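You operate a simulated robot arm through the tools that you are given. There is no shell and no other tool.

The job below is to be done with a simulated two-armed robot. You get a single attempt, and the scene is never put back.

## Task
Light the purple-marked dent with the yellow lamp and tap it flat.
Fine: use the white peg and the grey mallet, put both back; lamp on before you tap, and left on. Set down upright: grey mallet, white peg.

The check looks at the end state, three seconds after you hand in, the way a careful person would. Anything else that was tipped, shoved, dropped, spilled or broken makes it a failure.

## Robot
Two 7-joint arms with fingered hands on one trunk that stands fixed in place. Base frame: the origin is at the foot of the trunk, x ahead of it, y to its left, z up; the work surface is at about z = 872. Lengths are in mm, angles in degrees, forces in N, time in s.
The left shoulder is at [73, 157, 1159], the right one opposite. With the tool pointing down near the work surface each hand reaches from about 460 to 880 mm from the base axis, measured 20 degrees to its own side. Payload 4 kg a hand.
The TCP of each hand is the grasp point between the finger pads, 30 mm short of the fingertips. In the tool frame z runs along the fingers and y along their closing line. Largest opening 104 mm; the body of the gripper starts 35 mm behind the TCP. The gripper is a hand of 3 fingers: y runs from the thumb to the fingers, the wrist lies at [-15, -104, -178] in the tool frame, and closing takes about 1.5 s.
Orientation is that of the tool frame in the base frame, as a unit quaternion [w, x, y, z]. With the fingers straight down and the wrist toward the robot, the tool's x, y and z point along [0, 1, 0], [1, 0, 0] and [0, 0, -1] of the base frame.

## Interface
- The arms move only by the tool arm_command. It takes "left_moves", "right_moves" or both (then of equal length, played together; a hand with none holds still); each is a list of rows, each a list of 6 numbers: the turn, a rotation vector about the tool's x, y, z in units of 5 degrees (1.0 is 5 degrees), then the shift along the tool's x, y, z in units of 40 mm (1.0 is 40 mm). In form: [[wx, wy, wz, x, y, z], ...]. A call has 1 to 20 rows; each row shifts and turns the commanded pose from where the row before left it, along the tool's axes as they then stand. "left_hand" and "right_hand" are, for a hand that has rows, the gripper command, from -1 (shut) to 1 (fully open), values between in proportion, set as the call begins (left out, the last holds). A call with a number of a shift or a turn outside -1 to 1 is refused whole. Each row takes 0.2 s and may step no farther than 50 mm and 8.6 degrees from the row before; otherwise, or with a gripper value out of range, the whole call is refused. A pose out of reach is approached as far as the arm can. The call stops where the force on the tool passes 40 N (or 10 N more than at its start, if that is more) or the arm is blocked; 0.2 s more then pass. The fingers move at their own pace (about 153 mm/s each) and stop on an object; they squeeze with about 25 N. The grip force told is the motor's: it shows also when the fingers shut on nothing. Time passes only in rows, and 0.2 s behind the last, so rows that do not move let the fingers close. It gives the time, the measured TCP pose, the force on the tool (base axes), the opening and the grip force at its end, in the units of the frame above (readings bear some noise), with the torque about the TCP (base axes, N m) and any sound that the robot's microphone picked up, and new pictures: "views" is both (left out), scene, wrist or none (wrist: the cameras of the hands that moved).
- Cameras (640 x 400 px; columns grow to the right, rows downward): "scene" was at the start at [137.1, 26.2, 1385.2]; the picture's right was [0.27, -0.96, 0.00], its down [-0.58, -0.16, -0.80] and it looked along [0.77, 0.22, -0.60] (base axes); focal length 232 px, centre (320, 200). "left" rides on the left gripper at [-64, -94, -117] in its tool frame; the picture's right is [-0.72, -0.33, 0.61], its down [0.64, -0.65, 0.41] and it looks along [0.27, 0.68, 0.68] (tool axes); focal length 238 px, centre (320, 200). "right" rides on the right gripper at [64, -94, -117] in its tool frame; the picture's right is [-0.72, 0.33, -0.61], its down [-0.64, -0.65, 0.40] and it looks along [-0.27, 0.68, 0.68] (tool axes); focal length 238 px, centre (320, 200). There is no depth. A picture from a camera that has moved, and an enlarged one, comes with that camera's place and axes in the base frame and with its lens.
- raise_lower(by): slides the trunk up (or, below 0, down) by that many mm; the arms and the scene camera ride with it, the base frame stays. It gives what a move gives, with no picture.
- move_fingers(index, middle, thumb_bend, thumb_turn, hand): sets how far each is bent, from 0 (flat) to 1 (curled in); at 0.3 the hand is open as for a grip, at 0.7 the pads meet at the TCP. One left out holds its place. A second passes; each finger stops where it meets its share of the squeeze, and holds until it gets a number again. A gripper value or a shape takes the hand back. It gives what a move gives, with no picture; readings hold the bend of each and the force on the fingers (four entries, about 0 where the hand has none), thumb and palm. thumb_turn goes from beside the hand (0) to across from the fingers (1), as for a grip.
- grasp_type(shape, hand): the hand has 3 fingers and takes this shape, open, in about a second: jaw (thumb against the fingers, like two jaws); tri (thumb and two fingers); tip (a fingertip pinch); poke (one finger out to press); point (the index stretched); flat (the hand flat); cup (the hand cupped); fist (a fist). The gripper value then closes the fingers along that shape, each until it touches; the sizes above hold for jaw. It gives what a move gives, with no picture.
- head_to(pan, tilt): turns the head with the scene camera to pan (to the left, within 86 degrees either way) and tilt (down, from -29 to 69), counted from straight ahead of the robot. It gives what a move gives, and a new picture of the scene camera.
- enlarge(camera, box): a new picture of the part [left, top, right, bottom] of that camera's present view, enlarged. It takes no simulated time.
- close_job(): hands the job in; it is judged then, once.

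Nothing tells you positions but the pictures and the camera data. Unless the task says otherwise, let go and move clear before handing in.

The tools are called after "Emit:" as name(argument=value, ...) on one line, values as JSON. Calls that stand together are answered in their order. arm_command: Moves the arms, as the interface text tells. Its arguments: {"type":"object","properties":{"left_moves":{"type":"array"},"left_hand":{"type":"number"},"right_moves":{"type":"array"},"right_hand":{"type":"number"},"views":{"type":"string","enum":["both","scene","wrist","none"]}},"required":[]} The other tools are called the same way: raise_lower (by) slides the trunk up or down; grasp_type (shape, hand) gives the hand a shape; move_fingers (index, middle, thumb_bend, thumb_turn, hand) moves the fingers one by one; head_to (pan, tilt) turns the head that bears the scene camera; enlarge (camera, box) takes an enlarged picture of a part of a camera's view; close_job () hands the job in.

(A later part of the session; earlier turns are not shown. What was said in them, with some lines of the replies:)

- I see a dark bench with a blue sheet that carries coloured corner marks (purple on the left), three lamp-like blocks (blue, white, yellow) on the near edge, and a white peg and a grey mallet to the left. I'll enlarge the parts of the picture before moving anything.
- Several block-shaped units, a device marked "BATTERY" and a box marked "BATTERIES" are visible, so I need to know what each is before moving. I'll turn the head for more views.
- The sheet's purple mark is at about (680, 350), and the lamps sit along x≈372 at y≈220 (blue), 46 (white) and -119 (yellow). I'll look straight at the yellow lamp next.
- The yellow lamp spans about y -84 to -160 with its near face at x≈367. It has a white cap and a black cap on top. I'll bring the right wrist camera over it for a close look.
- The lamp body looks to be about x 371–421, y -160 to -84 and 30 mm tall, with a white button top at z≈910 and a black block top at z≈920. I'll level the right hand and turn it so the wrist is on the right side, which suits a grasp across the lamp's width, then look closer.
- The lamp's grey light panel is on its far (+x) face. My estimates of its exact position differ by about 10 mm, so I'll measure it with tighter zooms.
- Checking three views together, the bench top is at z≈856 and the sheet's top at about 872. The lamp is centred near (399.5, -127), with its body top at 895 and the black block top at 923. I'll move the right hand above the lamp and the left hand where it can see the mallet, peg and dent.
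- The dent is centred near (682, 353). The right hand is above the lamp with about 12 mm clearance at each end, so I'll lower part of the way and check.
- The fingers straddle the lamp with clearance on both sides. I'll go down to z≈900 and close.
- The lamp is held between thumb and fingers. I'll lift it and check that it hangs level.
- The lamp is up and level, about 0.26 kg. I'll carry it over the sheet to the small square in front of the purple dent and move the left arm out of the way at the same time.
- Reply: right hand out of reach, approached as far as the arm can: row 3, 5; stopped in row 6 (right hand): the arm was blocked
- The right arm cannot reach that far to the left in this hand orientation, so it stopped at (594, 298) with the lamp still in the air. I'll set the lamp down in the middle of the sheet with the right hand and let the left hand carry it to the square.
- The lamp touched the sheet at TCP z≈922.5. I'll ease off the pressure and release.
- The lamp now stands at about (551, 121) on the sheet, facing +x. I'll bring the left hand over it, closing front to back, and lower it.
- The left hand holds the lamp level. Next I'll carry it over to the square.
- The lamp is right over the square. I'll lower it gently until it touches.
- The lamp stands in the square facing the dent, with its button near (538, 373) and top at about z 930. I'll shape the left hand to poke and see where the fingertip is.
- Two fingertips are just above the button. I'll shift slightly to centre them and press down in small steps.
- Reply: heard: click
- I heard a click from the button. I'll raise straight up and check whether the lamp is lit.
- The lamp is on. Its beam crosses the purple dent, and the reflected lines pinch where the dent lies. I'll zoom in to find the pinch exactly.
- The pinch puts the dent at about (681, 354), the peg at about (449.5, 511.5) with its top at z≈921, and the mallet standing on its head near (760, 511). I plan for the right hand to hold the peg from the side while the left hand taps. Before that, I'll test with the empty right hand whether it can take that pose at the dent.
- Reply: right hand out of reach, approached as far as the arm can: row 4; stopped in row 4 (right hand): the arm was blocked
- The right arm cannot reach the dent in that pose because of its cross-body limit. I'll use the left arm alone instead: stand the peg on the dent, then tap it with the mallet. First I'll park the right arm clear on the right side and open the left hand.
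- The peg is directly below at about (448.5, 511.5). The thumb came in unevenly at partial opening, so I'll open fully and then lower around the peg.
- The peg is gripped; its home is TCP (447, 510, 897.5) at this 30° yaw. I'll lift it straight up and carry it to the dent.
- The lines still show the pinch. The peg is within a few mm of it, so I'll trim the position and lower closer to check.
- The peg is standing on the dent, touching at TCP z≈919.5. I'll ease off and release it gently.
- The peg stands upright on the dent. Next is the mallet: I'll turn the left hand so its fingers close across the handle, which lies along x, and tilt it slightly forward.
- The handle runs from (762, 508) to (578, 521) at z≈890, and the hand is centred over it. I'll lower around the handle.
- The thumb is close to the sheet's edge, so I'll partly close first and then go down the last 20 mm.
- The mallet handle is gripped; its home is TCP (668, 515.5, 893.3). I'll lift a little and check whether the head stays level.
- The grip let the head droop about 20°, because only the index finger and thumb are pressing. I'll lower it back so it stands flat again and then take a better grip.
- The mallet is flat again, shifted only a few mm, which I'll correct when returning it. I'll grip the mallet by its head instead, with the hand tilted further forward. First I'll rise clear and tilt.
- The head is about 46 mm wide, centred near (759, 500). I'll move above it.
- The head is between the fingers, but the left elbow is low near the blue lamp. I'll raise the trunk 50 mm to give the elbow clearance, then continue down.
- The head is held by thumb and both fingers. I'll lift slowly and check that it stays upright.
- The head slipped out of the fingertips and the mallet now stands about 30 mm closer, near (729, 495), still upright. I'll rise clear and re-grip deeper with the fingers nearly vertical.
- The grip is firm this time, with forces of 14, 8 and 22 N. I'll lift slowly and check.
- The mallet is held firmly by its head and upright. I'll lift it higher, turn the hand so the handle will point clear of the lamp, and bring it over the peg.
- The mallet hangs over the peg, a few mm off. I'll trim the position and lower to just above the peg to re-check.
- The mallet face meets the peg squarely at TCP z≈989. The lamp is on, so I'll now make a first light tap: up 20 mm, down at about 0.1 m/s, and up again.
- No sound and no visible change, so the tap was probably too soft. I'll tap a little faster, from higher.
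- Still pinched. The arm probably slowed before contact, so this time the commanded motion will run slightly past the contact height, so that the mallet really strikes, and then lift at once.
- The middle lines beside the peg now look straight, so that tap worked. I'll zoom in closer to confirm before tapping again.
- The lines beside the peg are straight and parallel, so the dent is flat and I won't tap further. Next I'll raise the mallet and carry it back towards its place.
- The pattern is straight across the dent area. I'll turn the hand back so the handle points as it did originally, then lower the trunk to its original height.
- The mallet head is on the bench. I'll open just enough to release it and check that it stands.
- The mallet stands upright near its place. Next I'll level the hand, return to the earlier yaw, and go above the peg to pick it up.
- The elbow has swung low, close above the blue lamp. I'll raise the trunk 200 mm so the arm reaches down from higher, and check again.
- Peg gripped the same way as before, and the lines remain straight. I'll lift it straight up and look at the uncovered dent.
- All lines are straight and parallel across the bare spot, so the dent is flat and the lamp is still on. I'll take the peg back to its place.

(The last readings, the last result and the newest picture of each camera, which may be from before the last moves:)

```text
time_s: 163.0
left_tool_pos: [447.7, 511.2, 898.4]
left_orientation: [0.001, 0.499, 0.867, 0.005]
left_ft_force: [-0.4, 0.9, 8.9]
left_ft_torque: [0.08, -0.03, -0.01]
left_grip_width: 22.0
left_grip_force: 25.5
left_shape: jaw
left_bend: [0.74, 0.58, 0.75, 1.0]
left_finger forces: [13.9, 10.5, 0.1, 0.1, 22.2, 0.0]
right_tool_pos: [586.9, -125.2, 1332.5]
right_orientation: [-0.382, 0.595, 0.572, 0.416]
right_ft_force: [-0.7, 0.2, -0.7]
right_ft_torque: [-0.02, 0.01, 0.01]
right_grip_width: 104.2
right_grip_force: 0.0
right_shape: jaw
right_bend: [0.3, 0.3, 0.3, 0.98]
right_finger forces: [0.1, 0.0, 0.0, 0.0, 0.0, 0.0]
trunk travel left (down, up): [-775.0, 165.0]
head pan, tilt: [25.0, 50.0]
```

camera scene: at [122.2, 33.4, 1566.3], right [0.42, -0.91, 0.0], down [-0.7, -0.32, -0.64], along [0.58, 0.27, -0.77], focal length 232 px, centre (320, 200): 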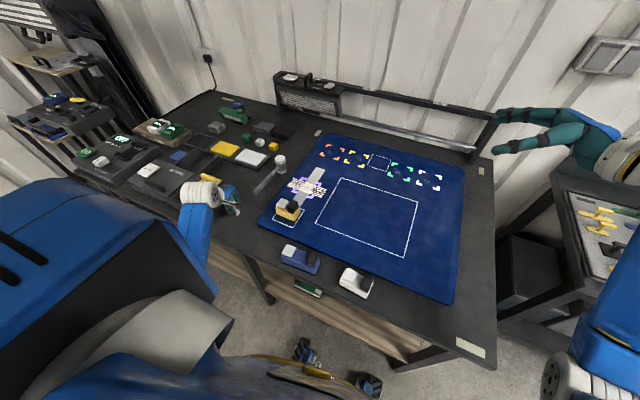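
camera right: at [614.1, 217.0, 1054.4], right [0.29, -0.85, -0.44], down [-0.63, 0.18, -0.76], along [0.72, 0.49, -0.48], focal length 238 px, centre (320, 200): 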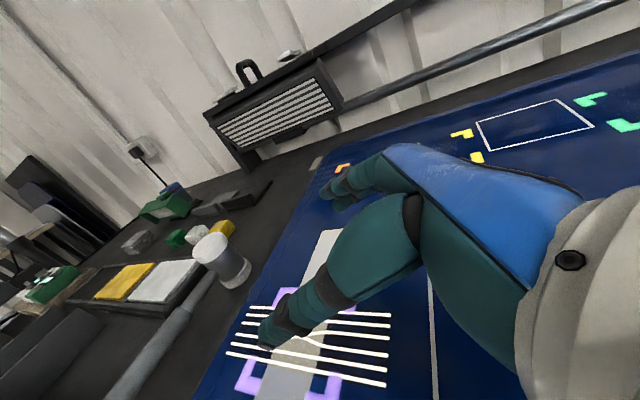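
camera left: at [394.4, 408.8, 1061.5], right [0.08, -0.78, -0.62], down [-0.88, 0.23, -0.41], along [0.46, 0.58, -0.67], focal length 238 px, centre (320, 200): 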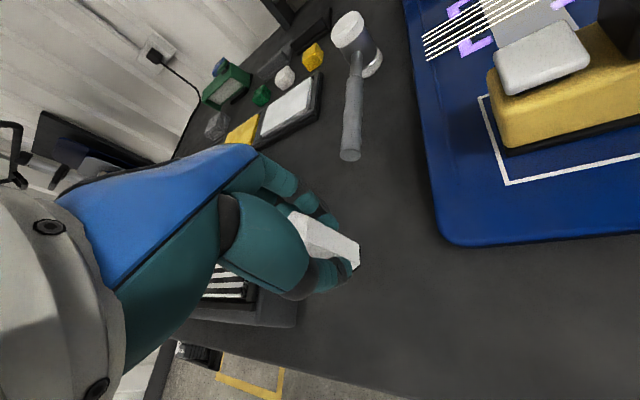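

The peg is on the bench. I'll ease off, release, and rise straight up.

Emit:
arm_command(left_moves=[[0, 0, 0, 0, 0, -0.03], [0, 0, 0, 0, 0, 0]], views="none")

Emit:
arm_command(left_moves=[[0, 0, 0, 0, 0, 0], [0, 0, 0, 0, 0, 0], [0, 0, 0, 0, 0, 0], [0, 0, 0, 0, 0, 0], [0, 0, 0, 0, 0, 0], [0, 0, 0, 0, 0, 0]], left_hand=1, views="none")

Emit:
arm_command(left_moves=[[0, 0, 0, 0, 0, -0.3], [0, 0, 0, 0, 0, -0.7], [0, 0, 0, 0, 0, -0.9], [0, 0, 0, 0, 0, -0.9], [0, 0, 0, 0, 0, -0.9], [0, 0, 0, 0, 0, -0.9], [0, 0, 0, 0, 0, -0.9], [0, 0, 0, 0, 0, 0]], views="both")

Emit:
enlarge(camera="left", box=[280, 180, 440, 310])

```text
time_s: 163.6
left_tool_pos: [448.1, 510.9, 897.7]
left_orientation: [0.001, 0.5, 0.866, 0.003]
left_ft_force: [1.9, 1.8, 7.2]
left_ft_torque: [0.07, -0.08, 0.03]
left_grip_width: 22.1
left_grip_force: 24.6
left_shape: jaw
left_bend: [0.73, 0.58, 0.75, 1.0]
left_finger forces: [14.4, 10.9, 0.0, 0.0, 21.6, 0.0]
right_tool_pos: [587.6, -124.4, 1331.9]
right_orientation: [-0.381, 0.596, 0.573, 0.415]
right_ft_force: [-0.5, -0.1, -1.2]
right_ft_torque: [-0.03, 0.01, 0.01]
right_grip_width: 103.8
right_grip_force: 0.0
right_shape: jaw
right_bend: [0.3, 0.3, 0.3, 0.98]
right_finger forces: [0.0, 0.0, 0.0, 0.0, 0.0, 0.0]
trunk travel left (down, up): [-775.0, 165.0]
head pan, tilt: [25.0, 50.0]
```

```text
time_s: 165.0
left_tool_pos: [448.8, 511.1, 898.6]
left_orientation: [0.0, 0.5, 0.866, 0.003]
left_ft_force: [-0.3, 0.3, 0.5]
left_ft_torque: [0.0, 0.0, -0.02]
left_grip_width: 103.6
left_grip_force: 0.0
left_shape: jaw
left_bend: [0.3, 0.3, 0.3, 0.98]
left_finger forces: [0.1, 0.1, 0.1, 0.0, 0.0, 0.0]
right_tool_pos: [586.7, -124.8, 1331.3]
right_orientation: [-0.382, 0.596, 0.572, 0.415]
right_ft_force: [-0.3, 0.4, 0.0]
right_ft_torque: [-0.01, 0.01, 0.0]
right_grip_width: 103.8
right_grip_force: 0.0
right_shape: jaw
right_bend: [0.3, 0.3, 0.3, 0.98]
right_finger forces: [0.0, 0.0, 0.0, 0.1, 0.1, 0.0]
trunk travel left (down, up): [-775.0, 165.0]
head pan, tilt: [25.0, 50.0]
```

```text
time_s: 166.8
left_tool_pos: [446.4, 513.0, 1119.0]
left_orientation: [0.0, 0.499, 0.866, 0.002]
left_ft_force: [0.0, 0.4, 0.8]
left_ft_torque: [0.01, 0.02, 0.02]
left_grip_width: 103.8
left_grip_force: 0.0
left_shape: jaw
left_bend: [0.3, 0.3, 0.3, 0.98]
left_finger forces: [0.0, 0.1, 0.0, 0.1, 0.0, 0.1]
right_tool_pos: [588.4, -123.7, 1330.8]
right_orientation: [-0.382, 0.596, 0.572, 0.414]
right_ft_force: [-0.6, 0.1, -1.4]
right_ft_torque: [-0.01, 0.05, -0.02]
right_grip_width: 103.9
right_grip_force: 0.2
right_shape: jaw
right_bend: [0.3, 0.3, 0.3, 0.98]
right_finger forces: [0.1, 0.1, 0.0, 0.0, 0.1, 0.0]
trunk travel left (down, up): [-775.0, 165.0]
head pan, tilt: [25.0, 50.0]
camera scene: at [122.8, 34.0, 1566.2], right [0.42, -0.91, 0.0], down [-0.7, -0.32, -0.64], along [0.58, 0.27, -0.77], focal length 232 px, centre (320, 200)
camera left: at [397.8, 410.4, 1234.9], right [0.08, -0.78, -0.62], down [-0.89, 0.23, -0.41], along [0.46, 0.58, -0.68], focal length 238 px, centre (320, 200)
```

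scene: 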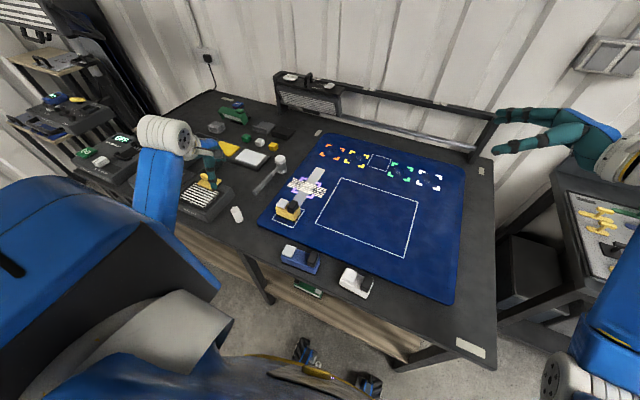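
left: 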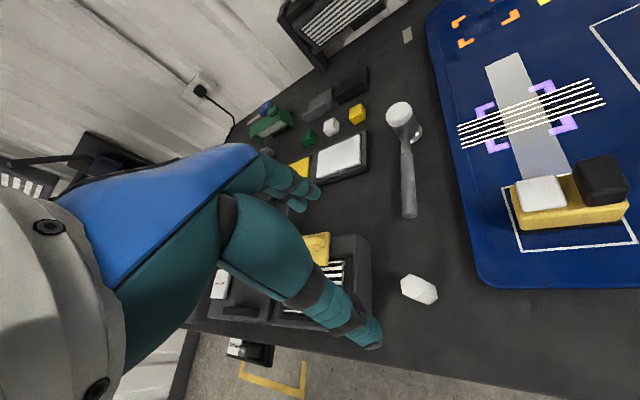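

```text
3.08 times, centred on (360, 245) of left
camera zoom: at [397.8, 410.4, 1234.9], right [0.08, -0.78, -0.62], down [-0.89, 0.23, -0.41], along [0.46, 0.58, -0.68], focal length 733 px, centre (197, 62)
```

zoom: 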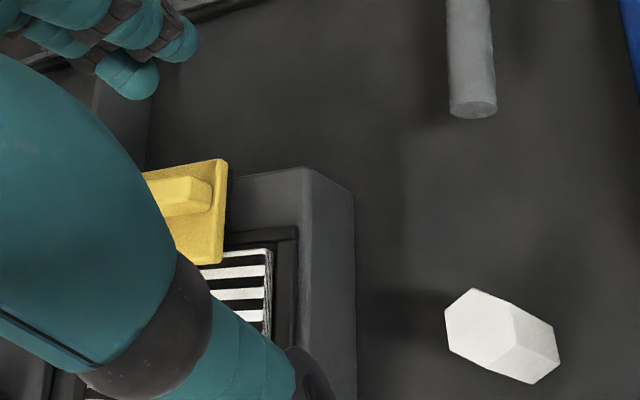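

The peg stands upright at its place. I'll check the mallet's position against its original one from here.

Emit:
arm_command(left_moves=[[0, 0, 0, 0, 0, -0.9], [0, 0, 0, 0, -0.3, -0.9], [0, 0, 0, 0, -0.3, -0.9], [0, 0, 0, 0, 0, -0.9], [0, 0, 0, 0, 0, -0.9], [0, 0, 0, 0, 0, -0.9], [0, 0, 0, 0, 0, 0]], views="none")

Emit:
raise_lower(by=-200)

Emit:
head_to(pan=25, tilt=45)

Emit:
enlarge(camera="scene", box=[230, 120, 300, 180])

Emit:
enlarge(camera="scene", box=[190, 170, 254, 220])

```text
time_s: 168.4
left_tool_pos: [425.9, 499.1, 1335.5]
left_orientation: [0.0, 0.499, 0.867, 0.002]
left_ft_force: [-0.4, 0.5, 0.1]
left_ft_torque: [0.04, -0.01, 0.0]
left_grip_width: 103.6
left_grip_force: 0.0
left_shape: jaw
left_bend: [0.3, 0.3, 0.3, 0.98]
left_finger forces: [0.1, 0.0, 0.1, 0.0, 0.0, 0.0]
right_tool_pos: [588.3, -124.6, 1331.7]
right_orientation: [-0.382, 0.595, 0.573, 0.414]
right_ft_force: [0.4, -0.4, -0.5]
right_ft_torque: [-0.01, 0.0, 0.0]
right_grip_width: 103.9
right_grip_force: 0.0
right_shape: jaw
right_bend: [0.3, 0.3, 0.3, 0.98]
right_finger forces: [0.0, 0.1, 0.1, 0.0, 0.1, 0.0]
trunk travel left (down, up): [-775.0, 165.0]
head pan, tilt: [25.0, 50.0]
```

```text
time_s: 170.6
left_tool_pos: [424.8, 499.0, 1135.5]
left_orientation: [0.0, 0.499, 0.866, 0.003]
left_ft_force: [-0.1, 0.6, 0.2]
left_ft_torque: [0.0, 0.01, -0.01]
left_grip_width: 104.0
left_grip_force: 0.1
left_shape: jaw
left_bend: [0.3, 0.3, 0.3, 0.98]
left_finger forces: [0.0, 0.0, 0.0, 0.0, 0.0, 0.0]
right_tool_pos: [588.3, -123.5, 1131.6]
right_orientation: [-0.382, 0.596, 0.572, 0.414]
right_ft_force: [1.0, 0.0, -0.1]
right_ft_torque: [0.0, 0.0, 0.02]
right_grip_width: 104.1
right_grip_force: 0.1
right_shape: jaw
right_bend: [0.3, 0.3, 0.3, 0.98]
right_finger forces: [0.0, 0.1, 0.0, 0.0, 0.0, 0.0]
trunk travel left (down, up): [-575.0, 365.0]
head pan, tilt: [25.0, 50.0]
```

```text
time_s: 171.2
left_tool_pos: [424.4, 499.8, 1136.1]
left_orientation: [0.0, 0.499, 0.867, 0.002]
left_ft_force: [-0.2, 0.4, -0.6]
left_ft_torque: [-0.02, 0.02, 0.01]
left_grip_width: 103.4
left_grip_force: 0.1
left_shape: jaw
left_bend: [0.3, 0.3, 0.3, 0.98]
left_finger forces: [0.1, 0.1, 0.0, 0.1, 0.0, 0.0]
right_tool_pos: [587.2, -123.9, 1132.2]
right_orientation: [-0.382, 0.596, 0.572, 0.414]
right_ft_force: [0.4, 0.2, 0.0]
right_ft_torque: [-0.02, 0.0, 0.01]
right_grip_width: 104.0
right_grip_force: 0.1
right_shape: jaw
right_bend: [0.3, 0.3, 0.3, 0.98]
right_finger forces: [0.1, 0.0, 0.0, 0.1, 0.1, 0.0]
trunk travel left (down, up): [-575.0, 365.0]
head pan, tilt: [25.0, 45.0]
camera scene: at [126.3, 36.0, 1373.1], right [0.42, -0.91, 0.0], down [-0.64, -0.3, -0.71], along [0.64, 0.3, -0.71], focal length 232 px, centre (320, 200)
```

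scene: 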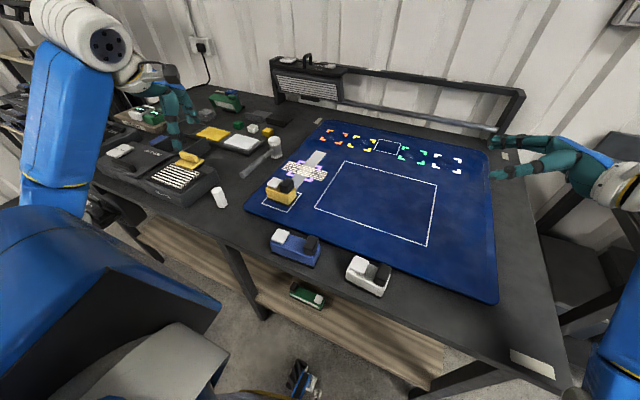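

```text
6.67 times, centred on (265, 150) of scene
camera zoom: at [126.3, 36.0, 1373.1], right [0.42, -0.91, 0.0], down [-0.64, -0.3, -0.71], along [0.64, 0.3, -0.71], focal length 1547 px, centre (687, 533)
```

zoom: 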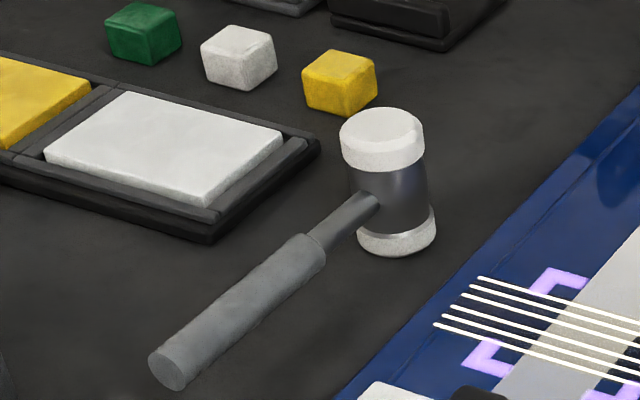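

```text
8.00 times, centred on (222, 195) of scene
camera zoom: at [126.3, 36.0, 1373.1], right [0.42, -0.91, 0.0], down [-0.64, -0.3, -0.71], along [0.64, 0.3, -0.71], focal length 1856 px, centre (1104, 240)
```

zoom: 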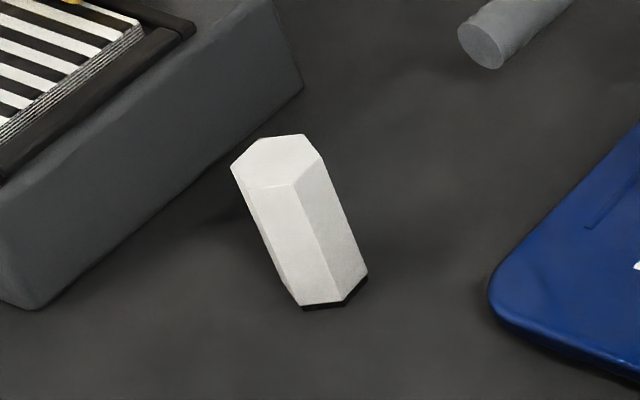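

Emit:
enlarge(camera="scene", box=[278, 150, 334, 186])

Emit:
enlarge(camera="scene", box=[230, 180, 410, 310])

Emit:
enlarge(camera="scene", box=[90, 80, 300, 230])

```text
11.11 times, centred on (306, 168) of scene
camera zoom: at [126.3, 36.0, 1373.1], right [0.42, -0.91, 0.0], down [-0.64, -0.3, -0.71], along [0.64, 0.3, -0.71], focal length 2578 px, centre (476, 556)
```

zoom: 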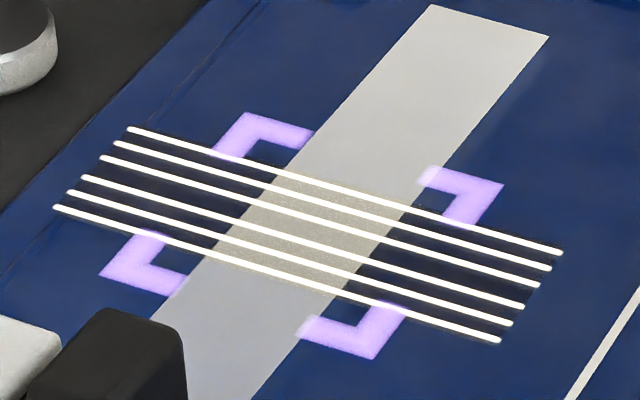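

```text
3.08 times, centred on (320, 245) of scene
camera zoom: at [126.3, 36.0, 1373.1], right [0.42, -0.91, 0.0], down [-0.64, -0.3, -0.71], along [0.64, 0.3, -0.71], focal length 714 px, centre (320, 62)
```

zoom: 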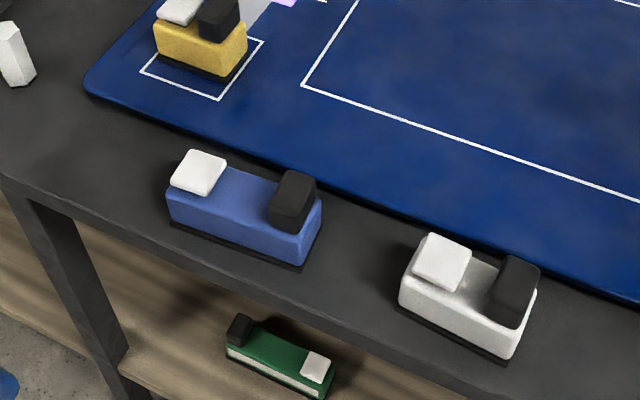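

```text
2.67 times, centred on (195, 155) of scene
camera zoom: at [126.3, 36.0, 1373.1], right [0.42, -0.91, 0.0], down [-0.64, -0.3, -0.71], along [0.64, 0.3, -0.71], focal length 619 px, centre (653, 320)
```

zoom: 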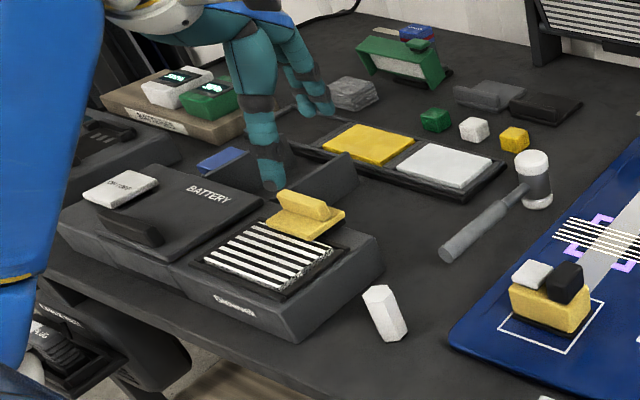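

The dent's reflected lines are straight and the yellow lamp is lit and aimed at it. The peg stands within about 5 mm of its start and the mallet within about 16 mm, both upright. Nothing else looks disturbed and both hands are empty and clear, so I'm handing in.

Emit:
close_job()

```text
The job is handed in.
```

The job is handed in: the purple-marked dent looks flat and the yellow lamp is on and shining across it. No result came back, so this rests on what the cameras showed.

- **Dent:** I switched the lamp on first, then tapped the white peg with the grey mallet. The first two taps showed no change, but after the third the lamp's reflected lines ran straight across the spot.
- **Lamp:** it stands in the small white square in front of the dent and was left on.
- **White peg:** upright, about 5 mm from where it started.
- **Grey mallet:** upright on its head, about 16 mm from where it started. The left arm could not set it down exactly on its old spot. It also slipped from my grip twice before I used it: once the head drooped, once it slid about 30 mm along the bench. It never fell over.

In the last pictures I saw nothing else tipped or moved. Both hands were empty and clear when I handed in.
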